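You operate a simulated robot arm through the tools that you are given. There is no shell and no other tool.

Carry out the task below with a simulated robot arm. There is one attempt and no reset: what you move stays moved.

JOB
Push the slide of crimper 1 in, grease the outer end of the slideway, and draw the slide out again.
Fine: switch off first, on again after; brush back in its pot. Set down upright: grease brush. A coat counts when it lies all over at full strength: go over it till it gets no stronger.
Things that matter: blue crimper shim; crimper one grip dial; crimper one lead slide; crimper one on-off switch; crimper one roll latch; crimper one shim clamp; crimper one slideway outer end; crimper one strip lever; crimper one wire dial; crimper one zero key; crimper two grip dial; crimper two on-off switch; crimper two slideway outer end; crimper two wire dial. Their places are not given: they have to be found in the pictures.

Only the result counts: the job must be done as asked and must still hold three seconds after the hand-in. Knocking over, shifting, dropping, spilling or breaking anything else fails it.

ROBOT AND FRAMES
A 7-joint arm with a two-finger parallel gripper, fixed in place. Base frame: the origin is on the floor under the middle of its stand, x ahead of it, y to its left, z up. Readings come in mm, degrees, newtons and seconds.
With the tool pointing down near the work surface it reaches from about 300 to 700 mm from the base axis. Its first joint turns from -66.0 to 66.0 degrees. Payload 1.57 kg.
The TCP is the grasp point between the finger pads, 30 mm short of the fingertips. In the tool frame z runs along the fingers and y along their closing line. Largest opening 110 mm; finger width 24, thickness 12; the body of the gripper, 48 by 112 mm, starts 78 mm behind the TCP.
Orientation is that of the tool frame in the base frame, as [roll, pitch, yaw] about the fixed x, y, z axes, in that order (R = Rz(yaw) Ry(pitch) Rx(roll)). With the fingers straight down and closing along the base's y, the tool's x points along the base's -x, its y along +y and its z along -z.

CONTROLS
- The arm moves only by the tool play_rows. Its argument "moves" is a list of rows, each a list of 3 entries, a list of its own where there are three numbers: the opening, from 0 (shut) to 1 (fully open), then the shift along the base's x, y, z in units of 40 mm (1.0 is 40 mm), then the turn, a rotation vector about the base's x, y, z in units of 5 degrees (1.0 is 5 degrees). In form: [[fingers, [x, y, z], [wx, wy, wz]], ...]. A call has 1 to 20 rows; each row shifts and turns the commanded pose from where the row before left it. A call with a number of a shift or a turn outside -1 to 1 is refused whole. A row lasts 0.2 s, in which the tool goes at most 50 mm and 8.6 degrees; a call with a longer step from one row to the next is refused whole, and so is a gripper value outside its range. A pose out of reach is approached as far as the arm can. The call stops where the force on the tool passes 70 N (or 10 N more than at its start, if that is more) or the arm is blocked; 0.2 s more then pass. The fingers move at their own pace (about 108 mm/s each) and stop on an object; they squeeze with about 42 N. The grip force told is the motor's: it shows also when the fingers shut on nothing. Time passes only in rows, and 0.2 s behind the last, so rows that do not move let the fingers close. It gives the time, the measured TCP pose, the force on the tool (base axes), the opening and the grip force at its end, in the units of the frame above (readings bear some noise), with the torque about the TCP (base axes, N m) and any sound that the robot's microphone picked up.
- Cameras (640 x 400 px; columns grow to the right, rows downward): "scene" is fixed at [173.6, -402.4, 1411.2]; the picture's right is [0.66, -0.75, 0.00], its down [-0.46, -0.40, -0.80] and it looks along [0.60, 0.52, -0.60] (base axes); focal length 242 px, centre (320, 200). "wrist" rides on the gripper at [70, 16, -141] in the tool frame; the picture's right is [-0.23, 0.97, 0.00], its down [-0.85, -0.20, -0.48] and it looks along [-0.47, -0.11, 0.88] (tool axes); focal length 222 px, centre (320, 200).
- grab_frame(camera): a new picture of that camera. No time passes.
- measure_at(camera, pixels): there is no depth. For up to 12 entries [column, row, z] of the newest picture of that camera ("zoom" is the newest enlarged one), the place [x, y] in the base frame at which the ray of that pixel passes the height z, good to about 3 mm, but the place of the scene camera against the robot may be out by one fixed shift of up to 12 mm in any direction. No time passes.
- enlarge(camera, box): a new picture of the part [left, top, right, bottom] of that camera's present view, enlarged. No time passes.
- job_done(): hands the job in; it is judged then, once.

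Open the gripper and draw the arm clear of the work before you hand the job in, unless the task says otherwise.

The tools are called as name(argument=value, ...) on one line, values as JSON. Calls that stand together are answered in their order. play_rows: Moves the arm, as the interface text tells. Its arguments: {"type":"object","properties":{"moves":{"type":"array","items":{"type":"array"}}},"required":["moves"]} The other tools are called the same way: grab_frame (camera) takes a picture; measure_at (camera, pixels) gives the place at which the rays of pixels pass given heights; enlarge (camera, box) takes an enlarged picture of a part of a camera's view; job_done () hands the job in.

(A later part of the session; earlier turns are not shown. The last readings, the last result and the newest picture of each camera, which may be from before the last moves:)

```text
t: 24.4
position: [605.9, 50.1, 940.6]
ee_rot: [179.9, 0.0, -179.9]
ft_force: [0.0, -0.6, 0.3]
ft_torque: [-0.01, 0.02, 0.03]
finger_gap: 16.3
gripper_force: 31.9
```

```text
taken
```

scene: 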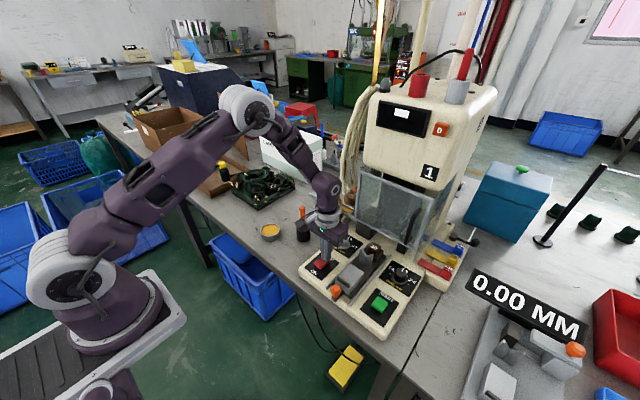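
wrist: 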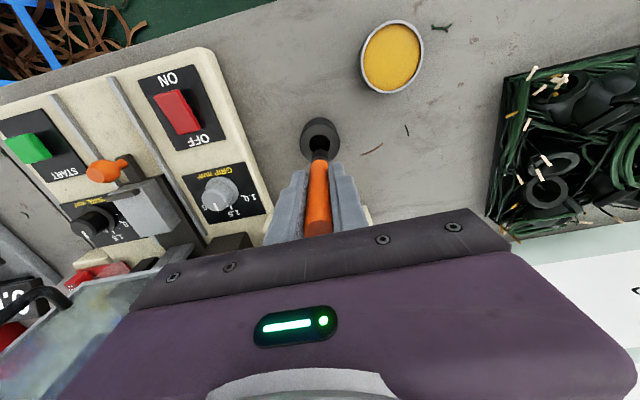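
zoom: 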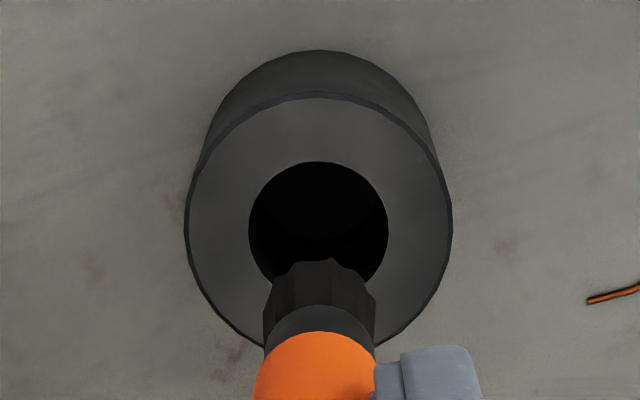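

Bristles are dry and black, so the yellow tin is the grease. Tin centre from wrist (392,57) is about (535,152), rim z≈779. I carry the brush over it.

play_rows(moves=[[0, [-0.6, 0.85, 0], [0, 0, 0]], [0, [-0.6, 0.85, 0], [0, 0, 0]], [0, [-0.57, 0.85, 0], [0, 0, 0]], [0, [0, 0, -0.8], [0, 0, 0]], [0, [0, 0, -0.7], [0, 0, 0]], [0, [0, 0, 0], [0, 0, 0]]])

enlarge(camera="wrist", box=[220, 60, 440, 230])

enlarge(camera="scene", box=[230, 180, 310, 250])

```text
t: 25.8
position: [534.1, 151.7, 879.9]
ee_rot: [-180.0, -0.1, 180.0]
ft_force: [-0.1, 0.4, -0.3]
ft_torque: [0.02, 0.0, 0.01]
finger_gap: 16.5
gripper_force: 31.7
```

```text
2.35 times, centred on (330, 145) of wrist
```

zoom: 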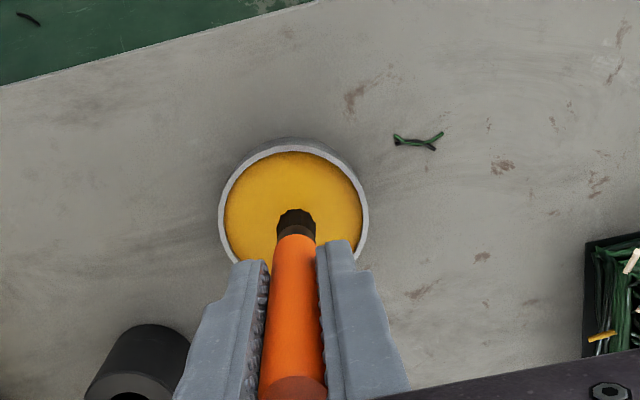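

```text
5.71 times, centred on (270, 215) of scene
```

zoom: 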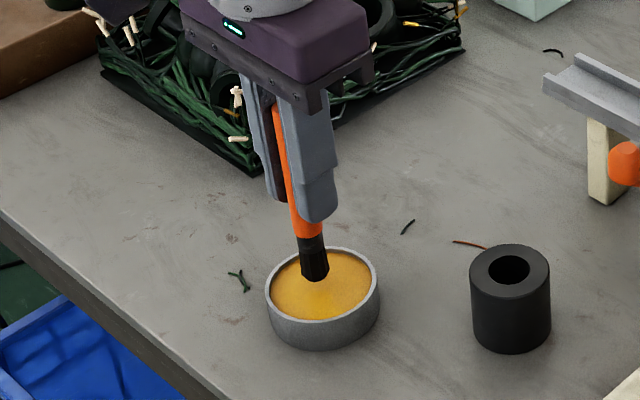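

The tip hangs over the middle of the grease. I lower slowly into it, watching the force.

play_rows(moves=[[0, [0, 0, -0.3], [0, 0, 0]], [0, [0, 0, -0.2], [0, 0, 0]], [0, [0, 0, -0.1], [0, 0, 0]], [0, [0, 0, 0], [0, 0, 0]]])

enlarge(camera="scene", box=[240, 195, 310, 255])

enlarge(camera="wrist", box=[260, 90, 380, 190])

```text
t: 26.8
position: [534.0, 152.0, 856.3]
ee_rot: [179.9, 0.1, -180.0]
ft_force: [2.7, -3.2, 21.1]
ft_torque: [-0.47, -0.2, -0.01]
finger_gap: 16.5
gripper_force: 31.4
```

```text
6.67 times, centred on (275, 225) of scene
```

zoom: 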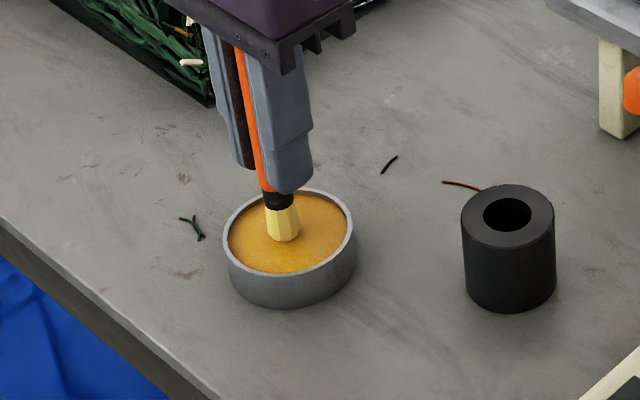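

```text
4.00 times, centred on (320, 140) of wrist
```

zoom: 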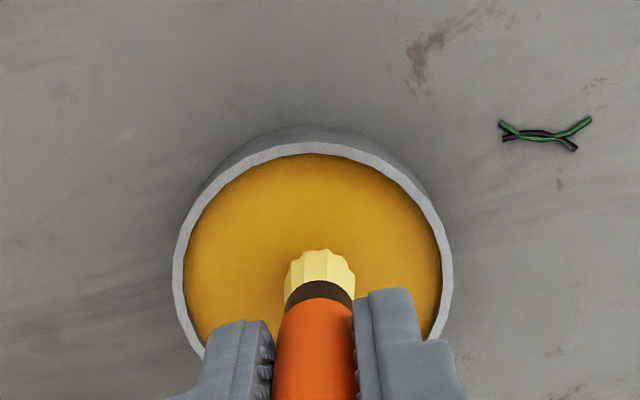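

The bristles turned pale yellow – loaded; 21 N contact means the grease surface carries at tip ≈776. I lift and carry the brush to above the slideway.

play_rows(moves=[[0, [0, 0, 0.4], [0, 0, 0]], [0, [0, 0, 0.9], [0, 0, 0]], [0, [0, 0, 0.9], [0, 0, 0]], [0, [0, 0, 0.4], [0, 0, 0]], [0, [0, -1, 0], [0, 0, 0]], [0, [0, -1, 0], [0, 0, 0]], [0, [0, -1, 0], [0, 0, 0]], [0, [0, -1, 0], [0, 0, 0]], [0, [0, -1, 0], [0, 0, 0]], [0, [0, -1, 0], [0, 0, 0]], [0, [0, -1, 0], [0, 0, 0]], [0, [0, -1, 0], [0, 0, 0]], [0, [0, -0.77, 0], [0, 0, 0]], [0, [0, 0, 0], [0, 0, 0]]])

grab_frame(camera="wrist")

enlarge(camera="wrist", box=[220, 60, 440, 230])

enlarge(camera="scene", box=[290, 210, 410, 310])

```text
t: 29.8
position: [533.6, -201.1, 959.2]
ee_rot: [180.0, 0.0, -180.0]
ft_force: [-0.4, -0.6, 0.1]
ft_torque: [-0.02, -0.03, 0.02]
finger_gap: 16.5
gripper_force: 32.5
```

```text
taken
```

wrist: 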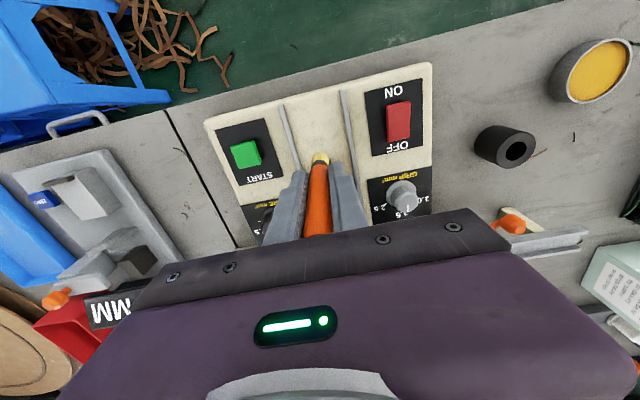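

```text
2.35 times, centred on (330, 145) of wrist
```

zoom: 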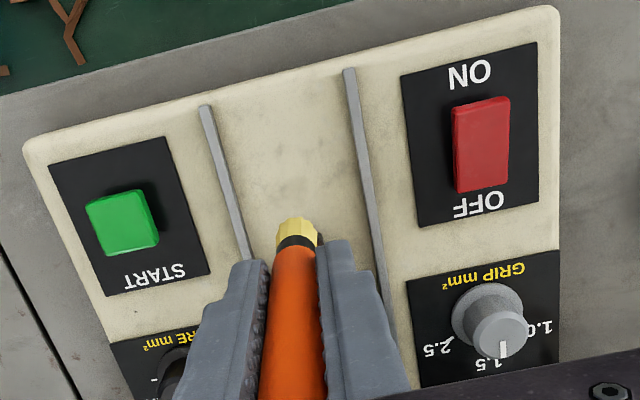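

```text
4.00 times, centred on (350, 260) of scene
```

zoom: 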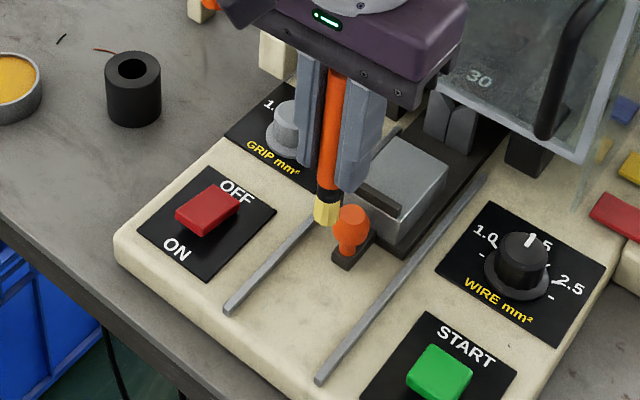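

The brush hangs straight, tip at about (533,-201). I lower it onto the slideway at x≈520 carefully to find the surface height.

play_rows(moves=[[0, [-0.3, 0, -0.9], [0, 0, 0]], [0, [0, 0, -0.6], [0, 0, 0]], [0, [0, 0, -0.1], [0, 0, 0]], [0, [0, 0, -0.1], [0, 0, 0]], [0, [0, 0, 0], [0, 0, 0]]])

enlarge(camera="wrist", box=[260, 70, 380, 190])

enlarge(camera="scene", box=[310, 240, 370, 300])

```text
t: 31.0
position: [522.5, -198.9, 891.8]
ee_rot: [-180.0, 0.0, 180.0]
ft_force: [0.2, -1.1, 0.1]
ft_torque: [0.01, 0.0, -0.01]
finger_gap: 16.4
gripper_force: 31.7
```

```text
3.33 times, centred on (320, 130) of wrist
```

zoom: 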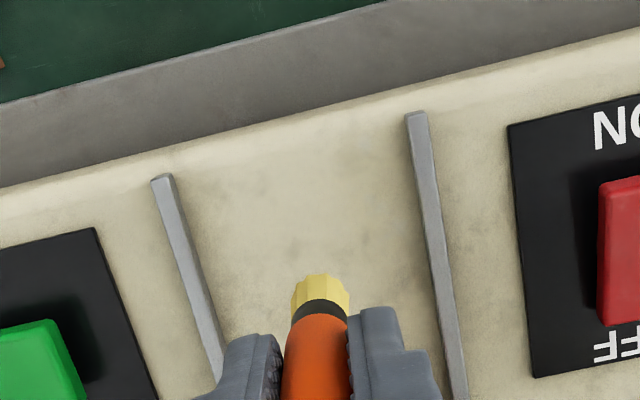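

```text
6.67 times, centred on (340, 270) of scene
```

zoom: 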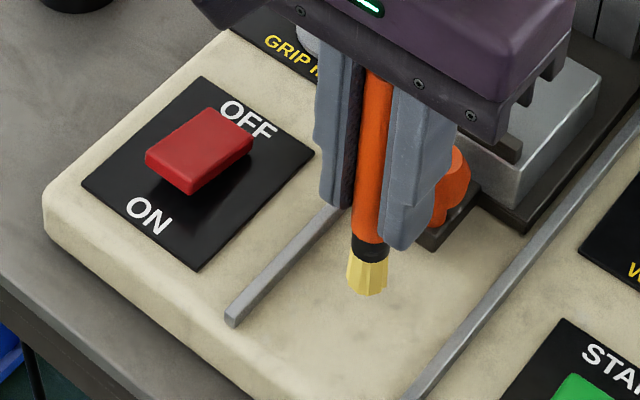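

Not touching yet. I continue down in 2–3 mm steps.

play_rows(moves=[[0, [0, 0, -0.06], [0, 0, 0]], [0, [0, 0, -0.06], [0, 0, 0]], [0, [0, 0, 0], [0, 0, 0]]])

enlarge(camera="scene", box=[310, 240, 370, 300])

```text
t: 31.8
position: [524.7, -199.8, 886.4]
ee_rot: [180.0, 0.0, 179.9]
ft_force: [0.8, 0.2, -1.2]
ft_torque: [0.02, 0.02, 0.0]
finger_gap: 16.6
gripper_force: 31.6
```

```text
6.67 times, centred on (340, 270) of scene
```

zoom: 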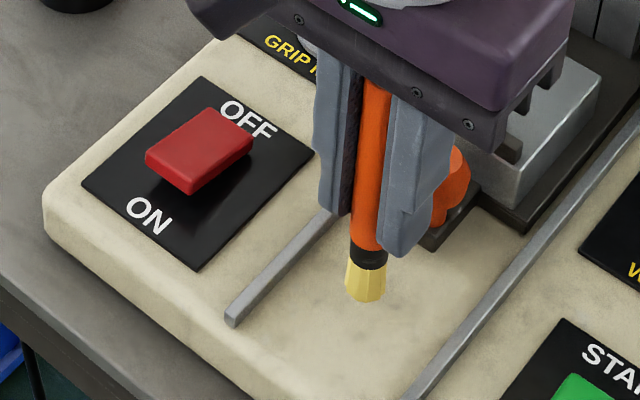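

Still no contact force (z 886). I go on down in small steps.

play_rows(moves=[[0, [0, 0, -0.06], [0, 0, 0]], [0, [0, 0, -0.06], [0, 0, 0]], [0, [0, 0, 0], [0, 0, 0]]])

enlarge(camera="scene", box=[310, 240, 370, 300])

```text
t: 32.6
position: [523.2, -198.2, 881.2]
ee_rot: [180.0, 0.0, -180.0]
ft_force: [-1.2, 0.3, 0.0]
ft_torque: [-0.01, 0.0, 0.01]
finger_gap: 16.5
gripper_force: 32.0
```

```text
6.67 times, centred on (340, 270) of scene
```

zoom: 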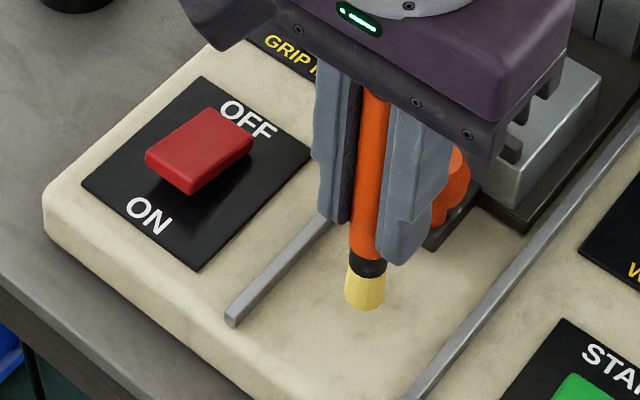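

Still free. Continue down.

play_rows(moves=[[0, [0, 0, -0.05], [0, 0, 0]], [0, [0, 0, -0.05], [0, 0, 0]], [0, [0, 0, 0], [0, 0, 0]]])

enlarge(camera="scene", box=[310, 240, 370, 300])

```text
t: 33.4
position: [522.7, -199.1, 877.7]
ee_rot: [180.0, 0.0, -180.0]
ft_force: [-0.7, 0.0, -0.3]
ft_torque: [0.01, 0.0, 0.0]
finger_gap: 16.6
gripper_force: 31.7
```

```text
6.67 times, centred on (340, 270) of scene
```

zoom: 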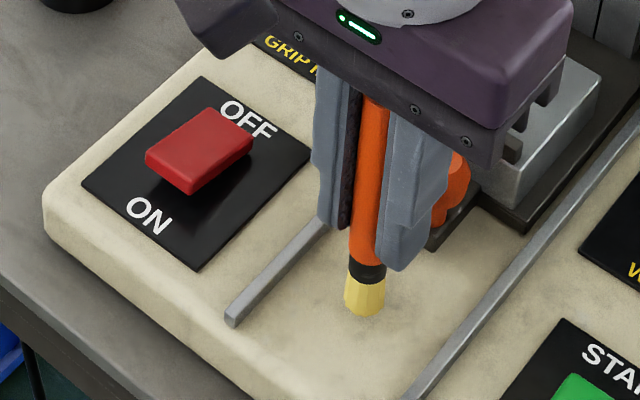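

Tip now at ~798; still no force. Continue in 2 mm steps.

play_rows(moves=[[0, [0, 0, -0.05], [0, 0, 0]], [0, [0, 0, -0.05], [0, 0, 0]], [0, [0, 0, -0.05], [0, 0, 0]], [0, [0, 0, 0], [0, 0, 0]]])

enlarge(camera="scene", box=[310, 240, 370, 300])

enlarge(camera="wrist", box=[260, 70, 380, 190])

```text
t: 34.4
position: [523.4, -199.4, 873.3]
ee_rot: [-179.9, 0.0, -179.9]
ft_force: [-0.8, -0.2, 7.9]
ft_torque: [-0.35, 0.08, -0.01]
finger_gap: 16.5
gripper_force: 31.7
```

```text
6.67 times, centred on (340, 270) of scene
```

zoom: 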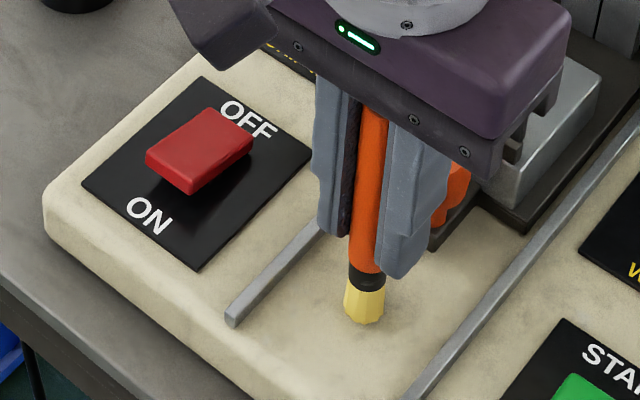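

```text
3.33 times, centred on (320, 130) of wrist
```

zoom: 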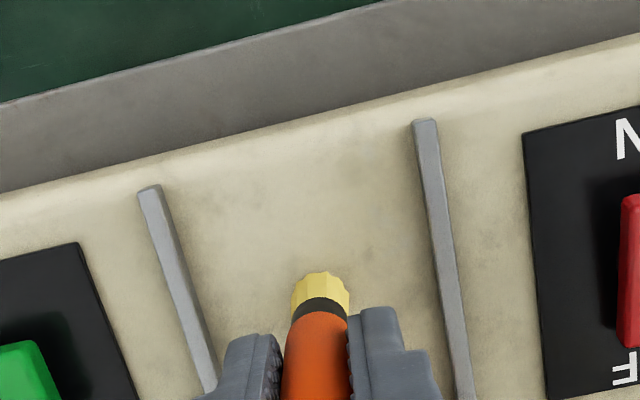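

Contact found: 8 N at TCP z≈873. I make a first stroke toward -x at this height and look at the trace.

play_rows(moves=[[0, [-0.25, 0, 0], [0, 0, 0]], [0, [-0.25, 0, 0], [0, 0, 0]], [0, [-0.25, 0, 0], [0, 0, 0]], [0, [-0.25, 0, 0], [0, 0, 0]], [0, [0.25, 0, 0], [0, 0, 0]], [0, [0.25, 0, 0], [0, 0, 0]], [0, [0.25, 0, 0], [0, 0, 0]], [0, [0.25, 0, 0], [0, 0, 0]], [0, [0, 0, 0], [0, 0, 0]]])

enlarge(camera="scene", box=[310, 240, 370, 300])

enlarge(camera="wrist", box=[260, 70, 380, 190])

```text
t: 36.4
position: [520.7, -199.1, 872.6]
ee_rot: [-179.9, -0.1, 180.0]
ft_force: [0.3, -0.3, -0.3]
ft_torque: [0.01, 0.05, 0.03]
finger_gap: 16.3
gripper_force: 32.1
```

```text
6.67 times, centred on (340, 270) of scene
```

zoom: 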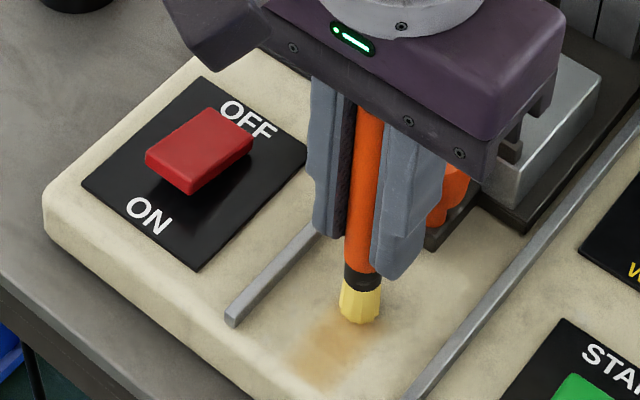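

```text
3.33 times, centred on (320, 130) of wrist
```

zoom: 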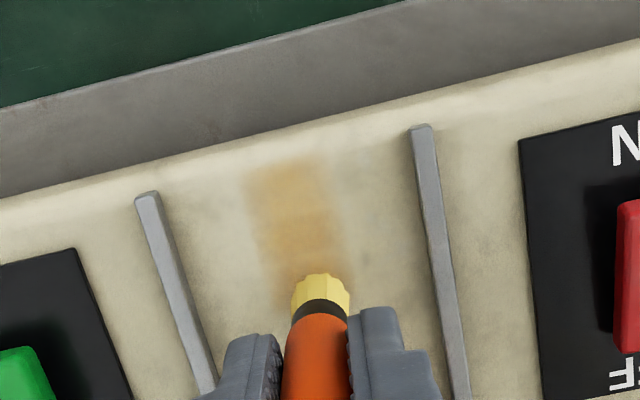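

A light amber trace ~23 mm wide appears (y -212…-189, from x≈478). Force dropped to zero so I lower 1 mm and raster over the left half.

play_rows(moves=[[0, [0, 0, -0.04], [0, 0, 0]], [0, [-0.33, 0, 0], [0, 0, 0]], [0, [-0.33, 0, 0], [0, 0, 0]], [0, [-0.33, 0, 0], [0, 0, 0]], [0, [0.3, 0, 0], [0, 0, 0]], [0, [0.3, 0, 0], [0, 0, 0]], [0, [0.3, 0, 0], [0, 0, 0]], [0, [0.3, 0, 0], [0, 0, 0]], [0, [0.3, 0, 0], [0, 0, 0]], [0, [0, 0.27, 0], [0, 0, 0]], [0, [-0.3, 0, 0], [0, 0, 0]], [0, [-0.3, 0, 0], [0, 0, 0]], [0, [-0.3, 0, 0], [0, 0, 0]], [0, [-0.3, 0, 0], [0, 0, 0]], [0, [-0.3, 0, 0], [0, 0, 0]], [0, [0, 0.27, 0], [0, 0, 0]], [0, [0.3, 0, 0], [0, 0, 0]], [0, [0.3, 0, 0], [0, 0, 0]], [0, [0.3, 0, 0], [0, 0, 0]], [0, [0, 0, 0], [0, 0, 0]]])

enlarge(camera="scene", box=[310, 240, 370, 300])

enlarge(camera="wrist", box=[260, 70, 380, 190])

```text
t: 40.6
position: [517.6, -175.9, 870.0]
ee_rot: [-180.0, 0.0, 180.0]
ft_force: [-0.7, 0.6, -0.3]
ft_torque: [0.02, 0.01, -0.01]
finger_gap: 16.7
gripper_force: 31.5
```

```text
6.67 times, centred on (340, 270) of scene
```

zoom: 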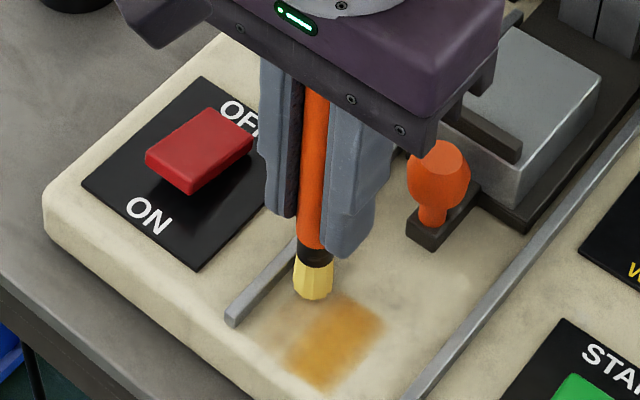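

```text
3.33 times, centred on (320, 130) of wrist
```

zoom: 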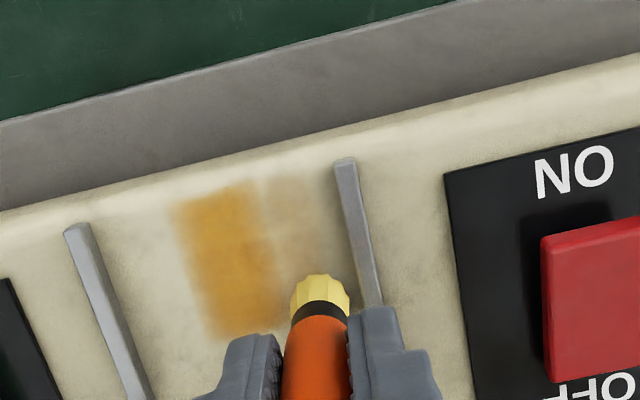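

The coat is confined to a patch x≈480–522; the centre band (several passes) is stronger, the left band toward the rail lighter. I continue with more passes at y≈-176 and -187.

play_rows(moves=[[0, [0, 0, -0.03], [0, 0, 0]], [0, [0.3, 0, 0], [0, 0, 0]], [0, [-0.35, 0, 0], [0, 0, 0]], [0, [-0.35, 0, 0], [0, 0, 0]], [0, [-0.35, 0, 0], [0, 0, 0]], [0, [-0.35, 0, 0], [0, 0, 0]], [0, [0.35, 0, 0], [0, 0, 0]], [0, [0.35, 0, 0], [0, 0, 0]], [0, [0.35, 0, 0], [0, 0, 0]], [0, [0.35, 0, 0], [0, 0, 0]], [0, [0, -0.27, 0], [0, 0, 0]], [0, [-0.35, 0, 0], [0, 0, 0]], [0, [-0.35, 0, 0], [0, 0, 0]], [0, [-0.35, 0, 0], [0, 0, 0]], [0, [-0.35, 0, 0], [0, 0, 0]], [0, [0.35, 0, 0], [0, 0, 0]], [0, [0.35, 0, 0], [0, 0, 0]], [0, [0.35, 0, 0], [0, 0, 0]], [0, [0.35, 0, 0], [0, 0, 0]], [0, [0, 0, 0], [0, 0, 0]]])

enlarge(camera="scene", box=[310, 240, 370, 300])

enlarge(camera="wrist", box=[260, 70, 380, 190])

```text
t: 44.8
position: [529.2, -189.5, 870.4]
ee_rot: [180.0, 0.0, 180.0]
ft_force: [0.2, 0.1, 0.4]
ft_torque: [0.0, 0.0, -0.02]
finger_gap: 16.5
gripper_force: 31.8
```

```text
6.67 times, centred on (340, 270) of scene
```

zoom: 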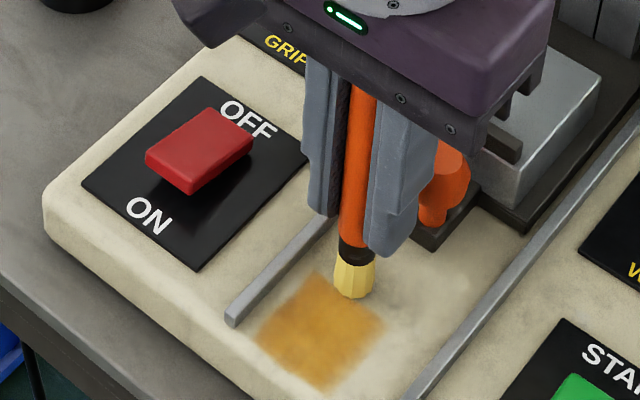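

```text
3.33 times, centred on (320, 130) of wrist
```

zoom: 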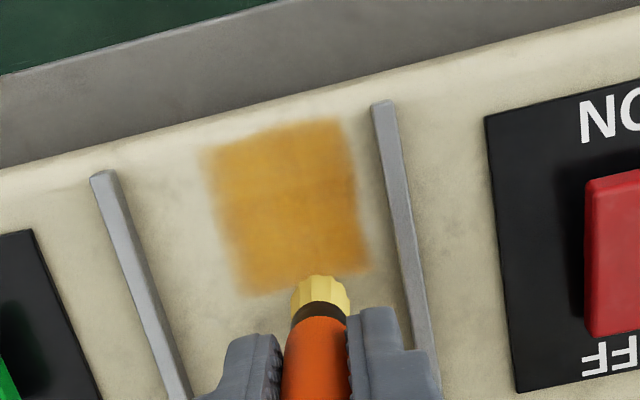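

The patch's left boundary is at y≈-174, so it should run to about y≈-224. Now passes at y≈-210 and -221.

play_rows(moves=[[0, [0, -0.52, 0], [0, 0, 0]], [0, [-0.35, 0, 0], [0, 0, 0]], [0, [-0.35, 0, 0], [0, 0, 0]], [0, [-0.35, 0, 0], [0, 0, 0]], [0, [-0.35, 0, 0], [0, 0, 0]], [0, [0.35, 0, 0], [0, 0, 0]], [0, [0.35, 0, 0], [0, 0, 0]], [0, [0.35, 0, 0], [0, 0, 0]], [0, [0.35, 0, 0], [0, 0, 0]], [0, [0, -0.27, 0], [0, 0, 0]], [0, [-0.35, 0, 0], [0, 0, 0]], [0, [-0.35, 0, 0], [0, 0, 0]], [0, [-0.35, 0, 0], [0, 0, 0]], [0, [-0.35, 0, 0], [0, 0, 0]], [0, [0.35, 0, 0], [0, 0, 0]], [0, [0.35, 0, 0], [0, 0, 0]], [0, [0.35, 0, 0], [0, 0, 0]], [0, [0.35, 0, 0], [0, 0, 0]], [0, [0, 0, 0], [0, 0, 0]]])

enlarge(camera="scene", box=[310, 240, 370, 300])

enlarge(camera="wrist", box=[260, 70, 380, 190])

```text
t: 48.8
position: [531.4, -219.7, 870.6]
ee_rot: [-180.0, 0.0, -180.0]
ft_force: [-0.1, 0.8, -0.6]
ft_torque: [0.0, 0.0, -0.02]
finger_gap: 16.7
gripper_force: 31.9
```

```text
6.67 times, centred on (340, 270) of scene
```

zoom: 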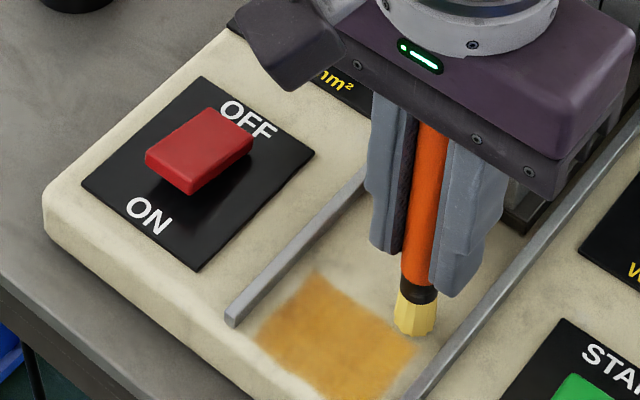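

```text
3.33 times, centred on (320, 130) of wrist
```

zoom: 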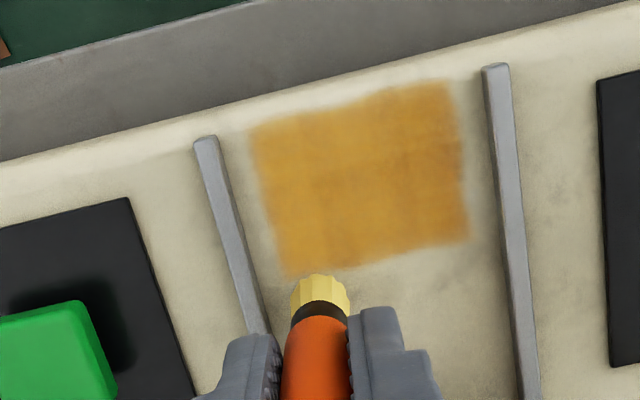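

The full patch (x 480–522, y -224…-174) is covered; I go over it repeatedly to bring it to full strength, next sweeping back from right to left.

play_rows(moves=[[0, [-0.45, 0, 0], [0, 0, 0]], [0, [-0.45, 0, 0], [0, 0, 0]], [0, [-0.45, 0, 0], [0, 0, 0]], [0, [0.45, 0, 0], [0, 0, 0]], [0, [0.45, 0, 0], [0, 0, 0]], [0, [0.45, 0, 0], [0, 0, 0]], [0, [0, 0.22, 0], [0, 0, 0]], [0, [-0.45, 0, 0], [0, 0, 0]], [0, [-0.45, 0, 0], [0, 0, 0]], [0, [-0.45, 0, 0], [0, 0, 0]], [0, [0.45, 0, 0], [0, 0, 0]], [0, [0.45, 0, 0], [0, 0, 0]], [0, [0.45, 0, 0], [0, 0, 0]], [0, [0, 0.22, 0], [0, 0, 0]], [0, [-0.45, 0, 0], [0, 0, 0]], [0, [-0.45, 0, 0], [0, 0, 0]], [0, [-0.45, 0, 0], [0, 0, 0]], [0, [0.45, 0, 0], [0, 0, 0]], [0, [0.45, 0, 0], [0, 0, 0]], [0, [0.45, 0, 0], [0, 0, 0]]])

play_rows(moves=[[0, [0, 0.22, 0], [0, 0, 0]], [0, [-0.45, 0, 0], [0, 0, 0]], [0, [-0.45, 0, 0], [0, 0, 0]], [0, [-0.45, 0, 0], [0, 0, 0]], [0, [0.45, 0, 0], [0, 0, 0]], [0, [0.45, 0, 0], [0, 0, 0]], [0, [0.45, 0, 0], [0, 0, 0]], [0, [0, 0.22, 0], [0, 0, 0]], [0, [-0.45, 0, 0], [0, 0, 0]], [0, [-0.45, 0, 0], [0, 0, 0]], [0, [-0.45, 0, 0], [0, 0, 0]], [0, [0.45, 0, 0], [0, 0, 0]], [0, [0.45, 0, 0], [0, 0, 0]], [0, [0.45, 0, 0], [0, 0, 0]], [0, [0, 0.22, 0], [0, 0, 0]], [0, [-0.45, 0, 0], [0, 0, 0]], [0, [-0.45, 0, 0], [0, 0, 0]], [0, [-0.45, 0, 0], [0, 0, 0]], [0, [0.7, 0, 0], [0, 0, 0]], [0, [0.65, 0, 0], [0, 0, 0]]])

enlarge(camera="scene", box=[310, 240, 370, 300])

enlarge(camera="wrist", box=[260, 70, 380, 190])

```text
t: 53.0
position: [527.4, -200.6, 869.5]
ee_rot: [179.9, 0.0, -180.0]
ft_force: [-0.4, 0.2, 2.1]
ft_torque: [-0.02, 0.1, -0.04]
finger_gap: 16.6
gripper_force: 31.8
```

```text
t: 57.2
position: [530.9, -177.4, 867.6]
ee_rot: [-179.9, 0.0, 180.0]
ft_force: [-6.2, -1.1, 18.2]
ft_torque: [-0.1, 0.47, 0.03]
finger_gap: 16.5
gripper_force: 31.6
```

```text
6.67 times, centred on (340, 270) of scene
```

zoom: 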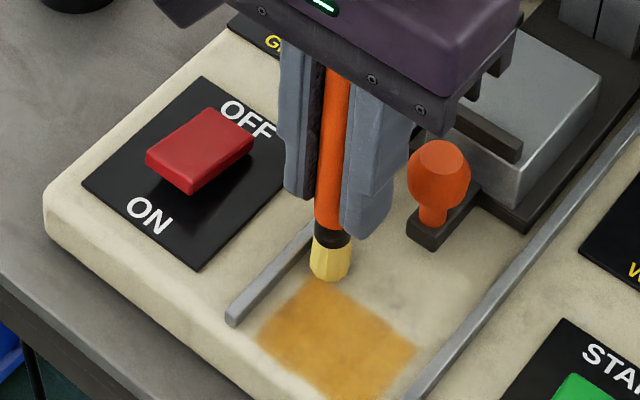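

```text
3.33 times, centred on (320, 130) of wrist
```

zoom: 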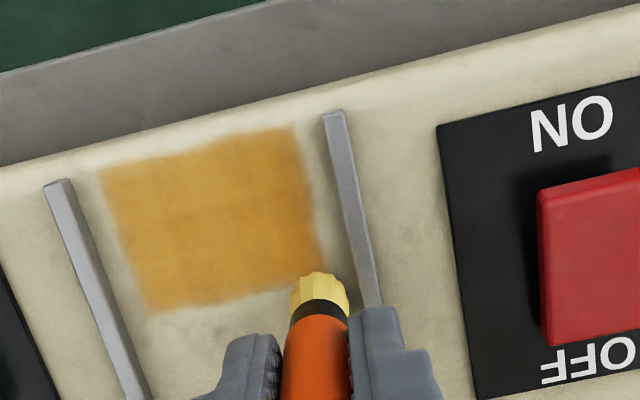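

The coat looks even. I ease up 1.5 mm (force 18 N) and make a cross raster with strokes along y, then compare from the same pose.

play_rows(moves=[[0, [-0.15, 0, 0.03], [0, 0, 0]], [0, [0, -0.38, 0], [0, 0, 0]], [0, [0, -0.38, 0], [0, 0, 0]], [0, [0, -0.38, 0], [0, 0, 0]], [0, [-0.2, 0, 0], [0, 0, 0]], [0, [0, 0.38, 0], [0, 0, 0]], [0, [0, 0.38, 0], [0, 0, 0]], [0, [0, 0.38, 0], [0, 0, 0]], [0, [-0.2, 0, 0], [0, 0, 0]], [0, [0, -0.38, 0], [0, 0, 0]], [0, [0, -0.38, 0], [0, 0, 0]], [0, [0, -0.38, 0], [0, 0, 0]], [0, [-0.2, 0, 0], [0, 0, 0]], [0, [0, 0.38, 0], [0, 0, 0]], [0, [0, 0.38, 0], [0, 0, 0]], [0, [0, 0.38, 0], [0, 0, 0]], [0, [-0.2, 0, 0], [0, 0, 0]], [0, [0, -0.38, 0], [0, 0, 0]], [0, [0, -0.38, 0], [0, 0, 0]], [0, [0, -0.38, 0], [0, 0, 0]]])

play_rows(moves=[[0, [-0.2, 0, 0], [0, 0, 0]], [0, [0, 0.38, 0], [0, 0, 0]], [0, [0, 0.38, 0], [0, 0, 0]], [0, [0, 0.38, 0], [0, 0, 0]], [0, [-0.12, 0, 0], [0, 0, 0]], [0, [0, -0.38, 0], [0, 0, 0]], [0, [0, -0.38, 0], [0, 0, 0]], [0, [0, -0.38, 0], [0, 0, 0]], [0, [0.2, 0, 0], [0, 0, 0]], [0, [0, 0.38, 0], [0, 0, 0]], [0, [0, 0.38, 0], [0, 0, 0]], [0, [0, 0.38, 0], [0, 0, 0]], [0, [0.5, 0, 0], [0, 0, 0]], [0, [0.55, 0, 0], [0, 0, 0]], [0, [0, 0, 0.3], [0, 0, 0]], [0, [0, 0, 0.4], [0, 0, 0]], [0, [0, 0, 0], [0, 0, 0]]])

enlarge(camera="scene", box=[310, 240, 370, 300])

enlarge(camera="wrist", box=[260, 70, 380, 190])

```text
t: 61.4
position: [491.7, -220.9, 870.9]
ee_rot: [180.0, 0.0, 180.0]
ft_force: [0.9, 0.6, -0.2]
ft_torque: [0.02, -0.02, -0.01]
finger_gap: 16.6
gripper_force: 31.8
```

```text
t: 65.0
position: [529.2, -174.9, 899.6]
ee_rot: [179.9, 0.0, -180.0]
ft_force: [0.3, 0.2, -0.7]
ft_torque: [0.01, 0.0, 0.0]
finger_gap: 16.5
gripper_force: 31.6
```

```text
6.67 times, centred on (340, 270) of scene
```

zoom: 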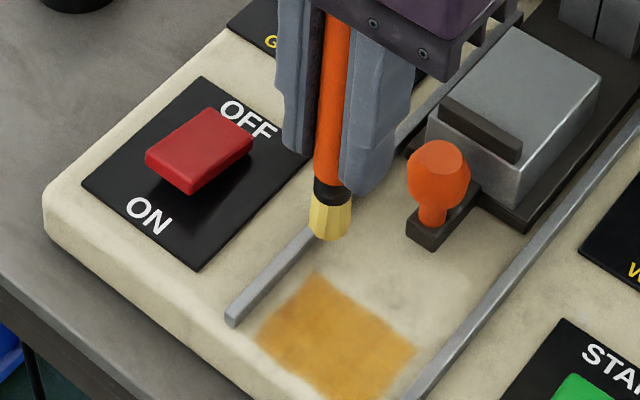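

```text
3.33 times, centred on (320, 130) of wrist
```

zoom: 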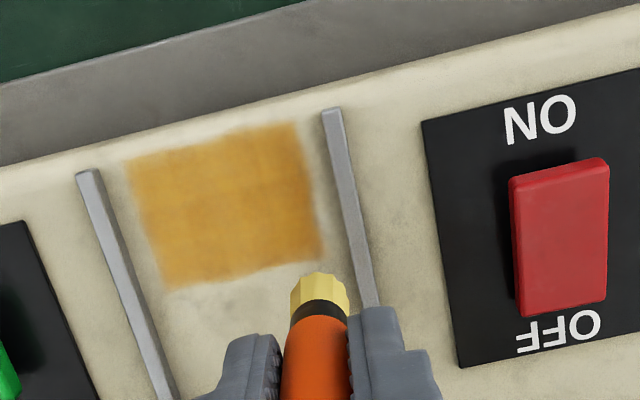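

I zoom tighter on the patch to check uniformity, in both cameras.

enlarge(camera="scene", box=[325, 278, 360, 303])

enlarge(camera="wrist", box=[250, 98, 330, 162])

```text
16.00 times, centred on (342, 290) of scene
```

zoom: 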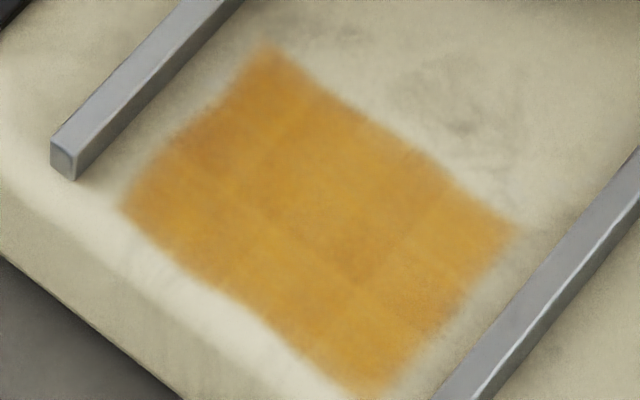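

```text
6.25 times, centred on (290, 130) of wrist
```

zoom: 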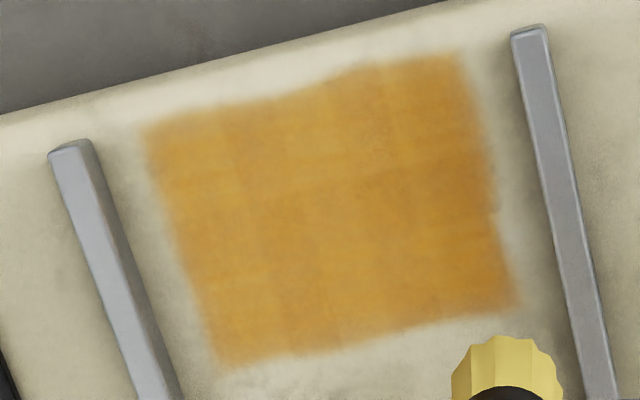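

Nearly uniform; the y≈-220 side seems a touch lighter. I go down again on that side, with a checked contact, and do more slow passes.

play_rows(moves=[[0, [0, -0.5, 0], [0, 0, 0]], [0, [-0.1, -0.65, -0.4], [0, 0, 0]], [0, [0, 0, -0.2], [0, 0, 0]], [0, [0, 0, -0.1], [0, 0, 0]], [0, [0, 0, -0.04], [0, 0, 0]], [0, [0, 0, 0], [0, 0, 0]]])

```text
t: 66.4
position: [526.5, -220.5, 869.3]
ee_rot: [180.0, 0.1, -180.0]
ft_force: [-0.6, 0.7, 5.8]
ft_torque: [-0.01, 0.01, -0.04]
finger_gap: 16.5
gripper_force: 31.4
```

Good 5.8 N contact. Slow passes along y≈-221 and -212.

play_rows(moves=[[0, [-0.3, 0, 0], [0, 0, 0]], [0, [-0.3, 0, 0], [0, 0, 0]], [0, [-0.3, 0, 0], [0, 0, 0]], [0, [-0.3, 0, 0], [0, 0, 0]], [0, [0.3, 0, 0], [0, 0, 0]], [0, [0.3, 0, 0], [0, 0, 0]], [0, [0.3, 0, 0], [0, 0, 0]], [0, [0.3, 0, 0], [0, 0, 0]], [0, [0, 0.22, 0], [0, 0, 0]], [0, [-0.3, 0, 0], [0, 0, 0]], [0, [-0.3, 0, 0], [0, 0, 0]], [0, [-0.3, 0, 0], [0, 0, 0]], [0, [-0.3, 0, 0], [0, 0, 0]], [0, [0.3, 0, 0], [0, 0, 0]], [0, [0.3, 0, 0], [0, 0, 0]], [0, [0.3, 0, 0], [0, 0, 0]], [0, [0.3, 0, 0], [0, 0, 0]], [0, [0, 0.22, 0], [0, 0, 0]]])

play_rows(moves=[[0, [-0.3, 0, 0], [0, 0, 0]], [0, [-0.3, 0, 0], [0, 0, 0]], [0, [-0.3, 0, 0], [0, 0, 0]], [0, [-0.3, 0, 0], [0, 0, 0]], [0, [0.3, 0, 0], [0, 0, 0]], [0, [0.3, 0, 0], [0, 0, 0]], [0, [0.3, 0, 0], [0, 0, 0]], [0, [0.3, 0, 0], [0, 0, 0]], [0, [0, 0.22, 0], [0, 0, 0]], [0, [-0.3, 0, 0], [0, 0, 0]], [0, [-0.3, 0, 0], [0, 0, 0]], [0, [-0.3, 0, 0], [0, 0, 0]], [0, [-0.3, 0, 0], [0, 0, 0]], [0, [0.3, 0, 0], [0, 0, 0]], [0, [0.3, 0, 0], [0, 0, 0]], [0, [0.3, 0, 0], [0, 0, 0]], [0, [0.3, 0, 0], [0, 0, 0]], [0, [0, 0.22, 0], [0, 0, 0]]])

play_rows(moves=[[0, [-0.3, 0, 0], [0, 0, 0]], [0, [-0.3, 0, 0], [0, 0, 0]], [0, [-0.3, 0, 0], [0, 0, 0]], [0, [-0.3, 0, 0], [0, 0, 0]], [0, [0.3, 0, 0], [0, 0, 0]], [0, [0.3, 0, 0], [0, 0, 0]], [0, [0.3, 0, 0], [0, 0, 0]], [0, [0.3, 0, 0], [0, 0, 0]], [0, [0, 0.22, 0], [0, 0, 0]], [0, [-0.3, 0, 0], [0, 0, 0]], [0, [-0.3, 0, 0], [0, 0, 0]], [0, [-0.3, 0, 0], [0, 0, 0]], [0, [-0.3, 0, 0], [0, 0, 0]], [0, [0.3, 0, 0], [0, 0, 0]], [0, [0.3, 0, 0], [0, 0, 0]], [0, [0.3, 0, 0], [0, 0, 0]], [0, [0.3, 0, 0], [0, 0, 0]], [0, [0, 0, 0.74], [0, 0, 0]], [0, [0, 0, 0], [0, 0, 0]]])

enlarge(camera="scene", box=[325, 278, 360, 303])

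enlarge(camera="wrist", box=[250, 98, 330, 162])

```text
t: 70.2
position: [524.5, -202.9, 868.6]
ee_rot: [-179.9, 0.0, 180.0]
ft_force: [-0.5, -0.5, 0.4]
ft_torque: [0.0, -0.01, -0.02]
finger_gap: 16.4
gripper_force: 31.7
```

```text
t: 74.0
position: [525.8, -186.6, 870.1]
ee_rot: [179.9, 0.0, 180.0]
ft_force: [-0.1, -1.0, 0.2]
ft_torque: [0.01, -0.01, 0.0]
finger_gap: 16.7
gripper_force: 31.7
```

```text
t: 78.0
position: [526.4, -177.0, 897.7]
ee_rot: [180.0, 0.0, 180.0]
ft_force: [0.1, 0.4, -0.2]
ft_torque: [-0.04, 0.0, 0.0]
finger_gap: 16.6
gripper_force: 31.9
```

```text
16.00 times, centred on (342, 290) of scene
```

zoom: 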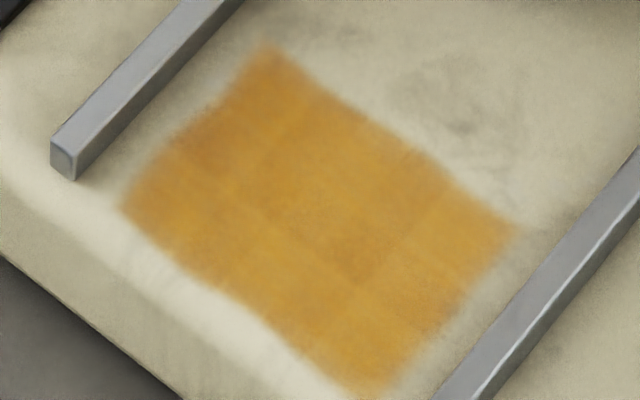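

```text
6.25 times, centred on (290, 130) of wrist
```

zoom: 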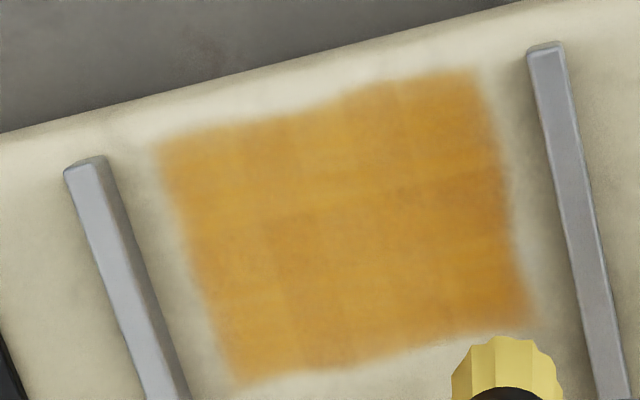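

The scene zoom is practically unchanged after another full raster, so it looks saturated. To be sure the brush isn't simply running dry, I re-dip it once and go over it again.

play_rows(moves=[[0, [0, 0, 0.8], [0, 0, 0]], [0, [0, 0, 0.8], [0, 0, 0]], [0, [0.2, 1, 0], [0, 0, 0]], [0, [0, 1, 0], [0, 0, 0]], [0, [0, 1, 0], [0, 0, 0]], [0, [0, 1, 0], [0, 0, 0]], [0, [0, 1, 0], [0, 0, 0]], [0, [0, 1, 0], [0, 0, 0]], [0, [0, 1, 0], [0, 0, 0]], [0, [0, 1, 0], [0, 0, 0]], [0, [0, 0.23, 0], [0, 0, 0]], [0, [0, 0, -1], [0, 0, 0]], [0, [0, 0, -1], [0, 0, 0]], [0, [0, 0, 0], [0, 0, 0]]])

enlarge(camera="wrist", box=[220, 60, 440, 230])

enlarge(camera="scene", box=[310, 240, 370, 300])

```text
t: 81.0
position: [533.5, 150.0, 882.9]
ee_rot: [-180.0, 0.0, 179.9]
ft_force: [-0.1, -0.3, -0.3]
ft_torque: [0.02, 0.0, 0.01]
finger_gap: 16.6
gripper_force: 32.1
```

```text
2.35 times, centred on (330, 145) of wrist
```

zoom: 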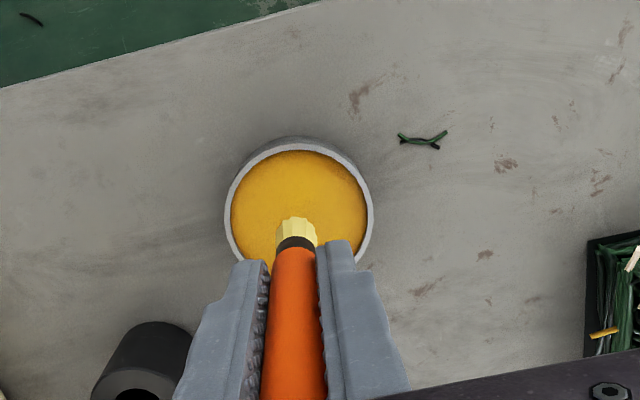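

```text
6.67 times, centred on (340, 270) of scene
```

zoom: 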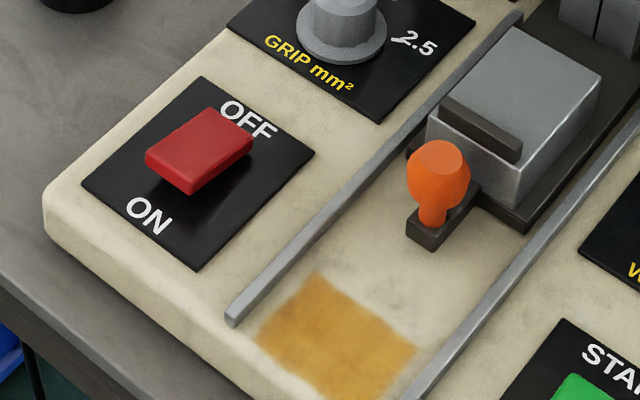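

Over the tin again. I lower gently until the bristles touch the grease.

play_rows(moves=[[0, [0, 0, -0.5], [0, 0, 0]], [0, [0, 0, -0.15], [0, 0, 0]], [0, [0, 0, -0.05], [0, 0, 0]], [0, [0, 0, 0], [0, 0, 0]]])

enlarge(camera="scene", box=[240, 195, 310, 255])

```text
t: 82.0
position: [535.3, 151.8, 856.2]
ee_rot: [-180.0, 0.1, -179.9]
ft_force: [-4.1, -1.5, 18.6]
ft_torque: [-0.11, 0.23, 0.01]
finger_gap: 16.6
gripper_force: 31.7
```

```text
6.67 times, centred on (275, 225) of scene
```

zoom: 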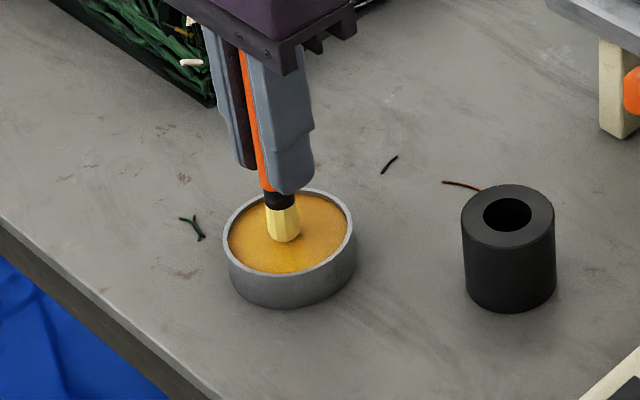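

Contact again at z 856 (so the brush has not slipped in the grip). I lift and go back to the slideway at y≈-221.

play_rows(moves=[[0, [0, 0, 0.4], [0, 0, 0]], [0, [0, 0, 0.9], [0, 0, 0]], [0, [0, 0, 0.9], [0, 0, 0]], [0, [0, 0, 0.4], [0, 0, 0]], [0, [-0.2, -1, 0], [0, 0, 0]], [0, [0, -1, 0], [0, 0, 0]], [0, [0, -1, 0], [0, 0, 0]], [0, [0, -1, 0], [0, 0, 0]], [0, [0, -1, 0], [0, 0, 0]], [0, [0, -1, 0], [0, 0, 0]], [0, [0, -1, 0], [0, 0, 0]], [0, [0, -1, 0], [0, 0, 0]], [0, [0, -1, 0], [0, 0, 0]], [0, [0, -0.3, 0], [0, 0, 0]], [0, [0, 0, -0.9], [0, 0, 0]], [0, [0, 0, -0.9], [0, 0, 0]], [0, [0, 0, -0.3], [0, 0, 0]], [0, [0, 0, -0.08], [0, 0, 0]], [0, [0, 0, -0.04], [0, 0, 0]], [0, [0, 0, 0], [0, 0, 0]]])

```text
t: 86.2
position: [524.6, -219.9, 869.0]
ee_rot: [-179.9, 0.0, -179.9]
ft_force: [0.3, 0.3, -0.1]
ft_torque: [0.0, -0.05, 0.03]
finger_gap: 16.6
gripper_force: 31.7
```

No contact force at z 869 yet; I lower a little further.

play_rows(moves=[[0, [0, 0, -0.04], [0, 0, 0]], [0, [0, 0, 0], [0, 0, 0]]])

enlarge(camera="scene", box=[310, 240, 370, 300])

```text
t: 86.8
position: [525.7, -220.7, 868.4]
ee_rot: [-180.0, 0.1, -180.0]
ft_force: [-2.5, 1.7, 12.5]
ft_torque: [0.14, 0.16, 0.03]
finger_gap: 16.7
gripper_force: 32.2
```

```text
6.67 times, centred on (340, 270) of scene
```

zoom: 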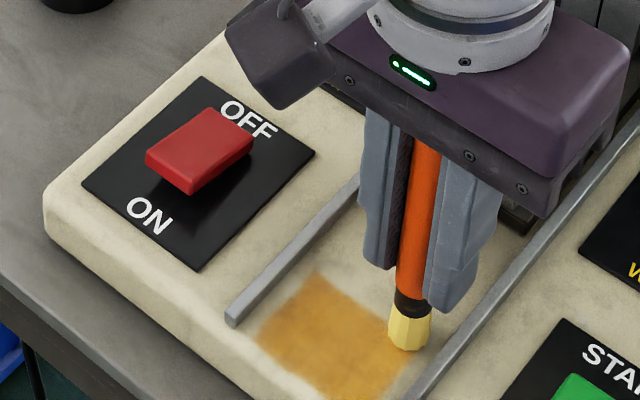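

Contact 12.5 N. Now a full raster with this load, back and forth on six lines from y≈-221 to -177.

play_rows(moves=[[0, [-0.4, 0, 0], [0, 0, 0]], [0, [-0.4, 0, 0], [0, 0, 0]], [0, [-0.4, 0, 0], [0, 0, 0]], [0, [0.4, 0, 0], [0, 0, 0]], [0, [0.4, 0, 0], [0, 0, 0]], [0, [0.4, 0, 0], [0, 0, 0]], [0, [0, 0.22, 0], [0, 0, 0]], [0, [-0.4, 0, 0], [0, 0, 0]], [0, [-0.4, 0, 0], [0, 0, 0]], [0, [-0.4, 0, 0], [0, 0, 0]], [0, [0.4, 0, 0], [0, 0, 0]], [0, [0.4, 0, 0], [0, 0, 0]], [0, [0.4, 0, 0], [0, 0, 0]], [0, [0, 0.22, 0], [0, 0, 0]], [0, [-0.4, 0, 0], [0, 0, 0]], [0, [-0.4, 0, 0], [0, 0, 0]], [0, [-0.4, 0, 0], [0, 0, 0]], [0, [0.4, 0, 0], [0, 0, 0]], [0, [0.4, 0, 0], [0, 0, 0]], [0, [0.4, 0, 0], [0, 0, 0]]])

play_rows(moves=[[0, [0, 0.22, 0], [0, 0, 0]], [0, [-0.4, 0, 0], [0, 0, 0]], [0, [-0.4, 0, 0], [0, 0, 0]], [0, [-0.4, 0, 0], [0, 0, 0]], [0, [0.4, 0, 0], [0, 0, 0]], [0, [0.4, 0, 0], [0, 0, 0]], [0, [0.4, 0, 0], [0, 0, 0]], [0, [0, 0.22, 0], [0, 0, 0]], [0, [-0.4, 0, 0], [0, 0, 0]], [0, [-0.4, 0, 0], [0, 0, 0]], [0, [-0.4, 0, 0], [0, 0, 0]], [0, [0.4, 0, 0], [0, 0, 0]], [0, [0.4, 0, 0], [0, 0, 0]], [0, [0.4, 0, 0], [0, 0, 0]], [0, [0, 0.22, 0], [0, 0, 0]], [0, [-0.4, 0, 0], [0, 0, 0]], [0, [-0.4, 0, 0], [0, 0, 0]], [0, [-0.4, 0, 0], [0, 0, 0]], [0, [0.6, 0, 0], [0, 0, 0]], [0, [0.6, 0, 0], [0, 0, 0]]])

play_rows(moves=[[0, [0, 0, 0.4], [0, 0, 0]], [0, [0, 0, 0.34], [0, 0, 0]], [0, [0, 0, 0], [0, 0, 0]]])

enlarge(camera="scene", box=[325, 278, 360, 303])

enlarge(camera="wrist", box=[250, 98, 330, 162])

```text
t: 91.0
position: [526.1, -202.8, 868.7]
ee_rot: [180.0, 0.0, -179.9]
ft_force: [0.0, -0.4, -0.4]
ft_torque: [-0.01, -0.01, 0.0]
finger_gap: 16.4
gripper_force: 31.8
```

```text
t: 95.2
position: [525.8, -176.5, 868.6]
ee_rot: [-180.0, 0.0, 180.0]
ft_force: [-0.2, 0.1, -0.7]
ft_torque: [-0.03, 0.0, 0.02]
finger_gap: 16.7
gripper_force: 31.7
```

```text
t: 96.0
position: [527.3, -177.4, 899.2]
ee_rot: [180.0, 0.1, -179.9]
ft_force: [1.2, 0.0, -0.3]
ft_torque: [-0.03, 0.02, 0.0]
finger_gap: 16.4
gripper_force: 31.9
```

```text
16.00 times, centred on (342, 290) of scene
```

zoom: 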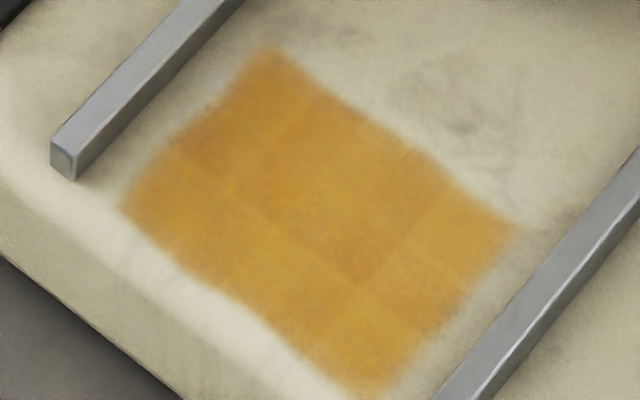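

```text
6.25 times, centred on (290, 130) of wrist
```

zoom: 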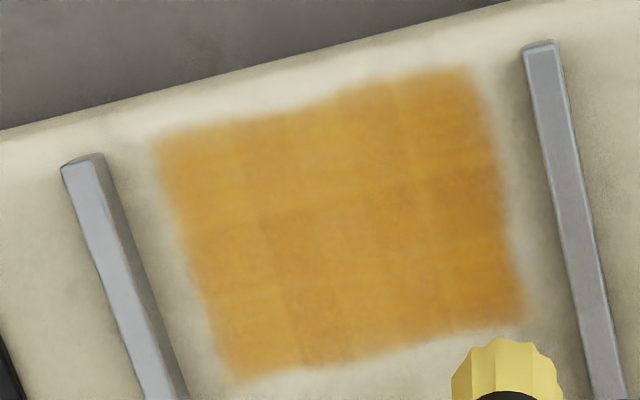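

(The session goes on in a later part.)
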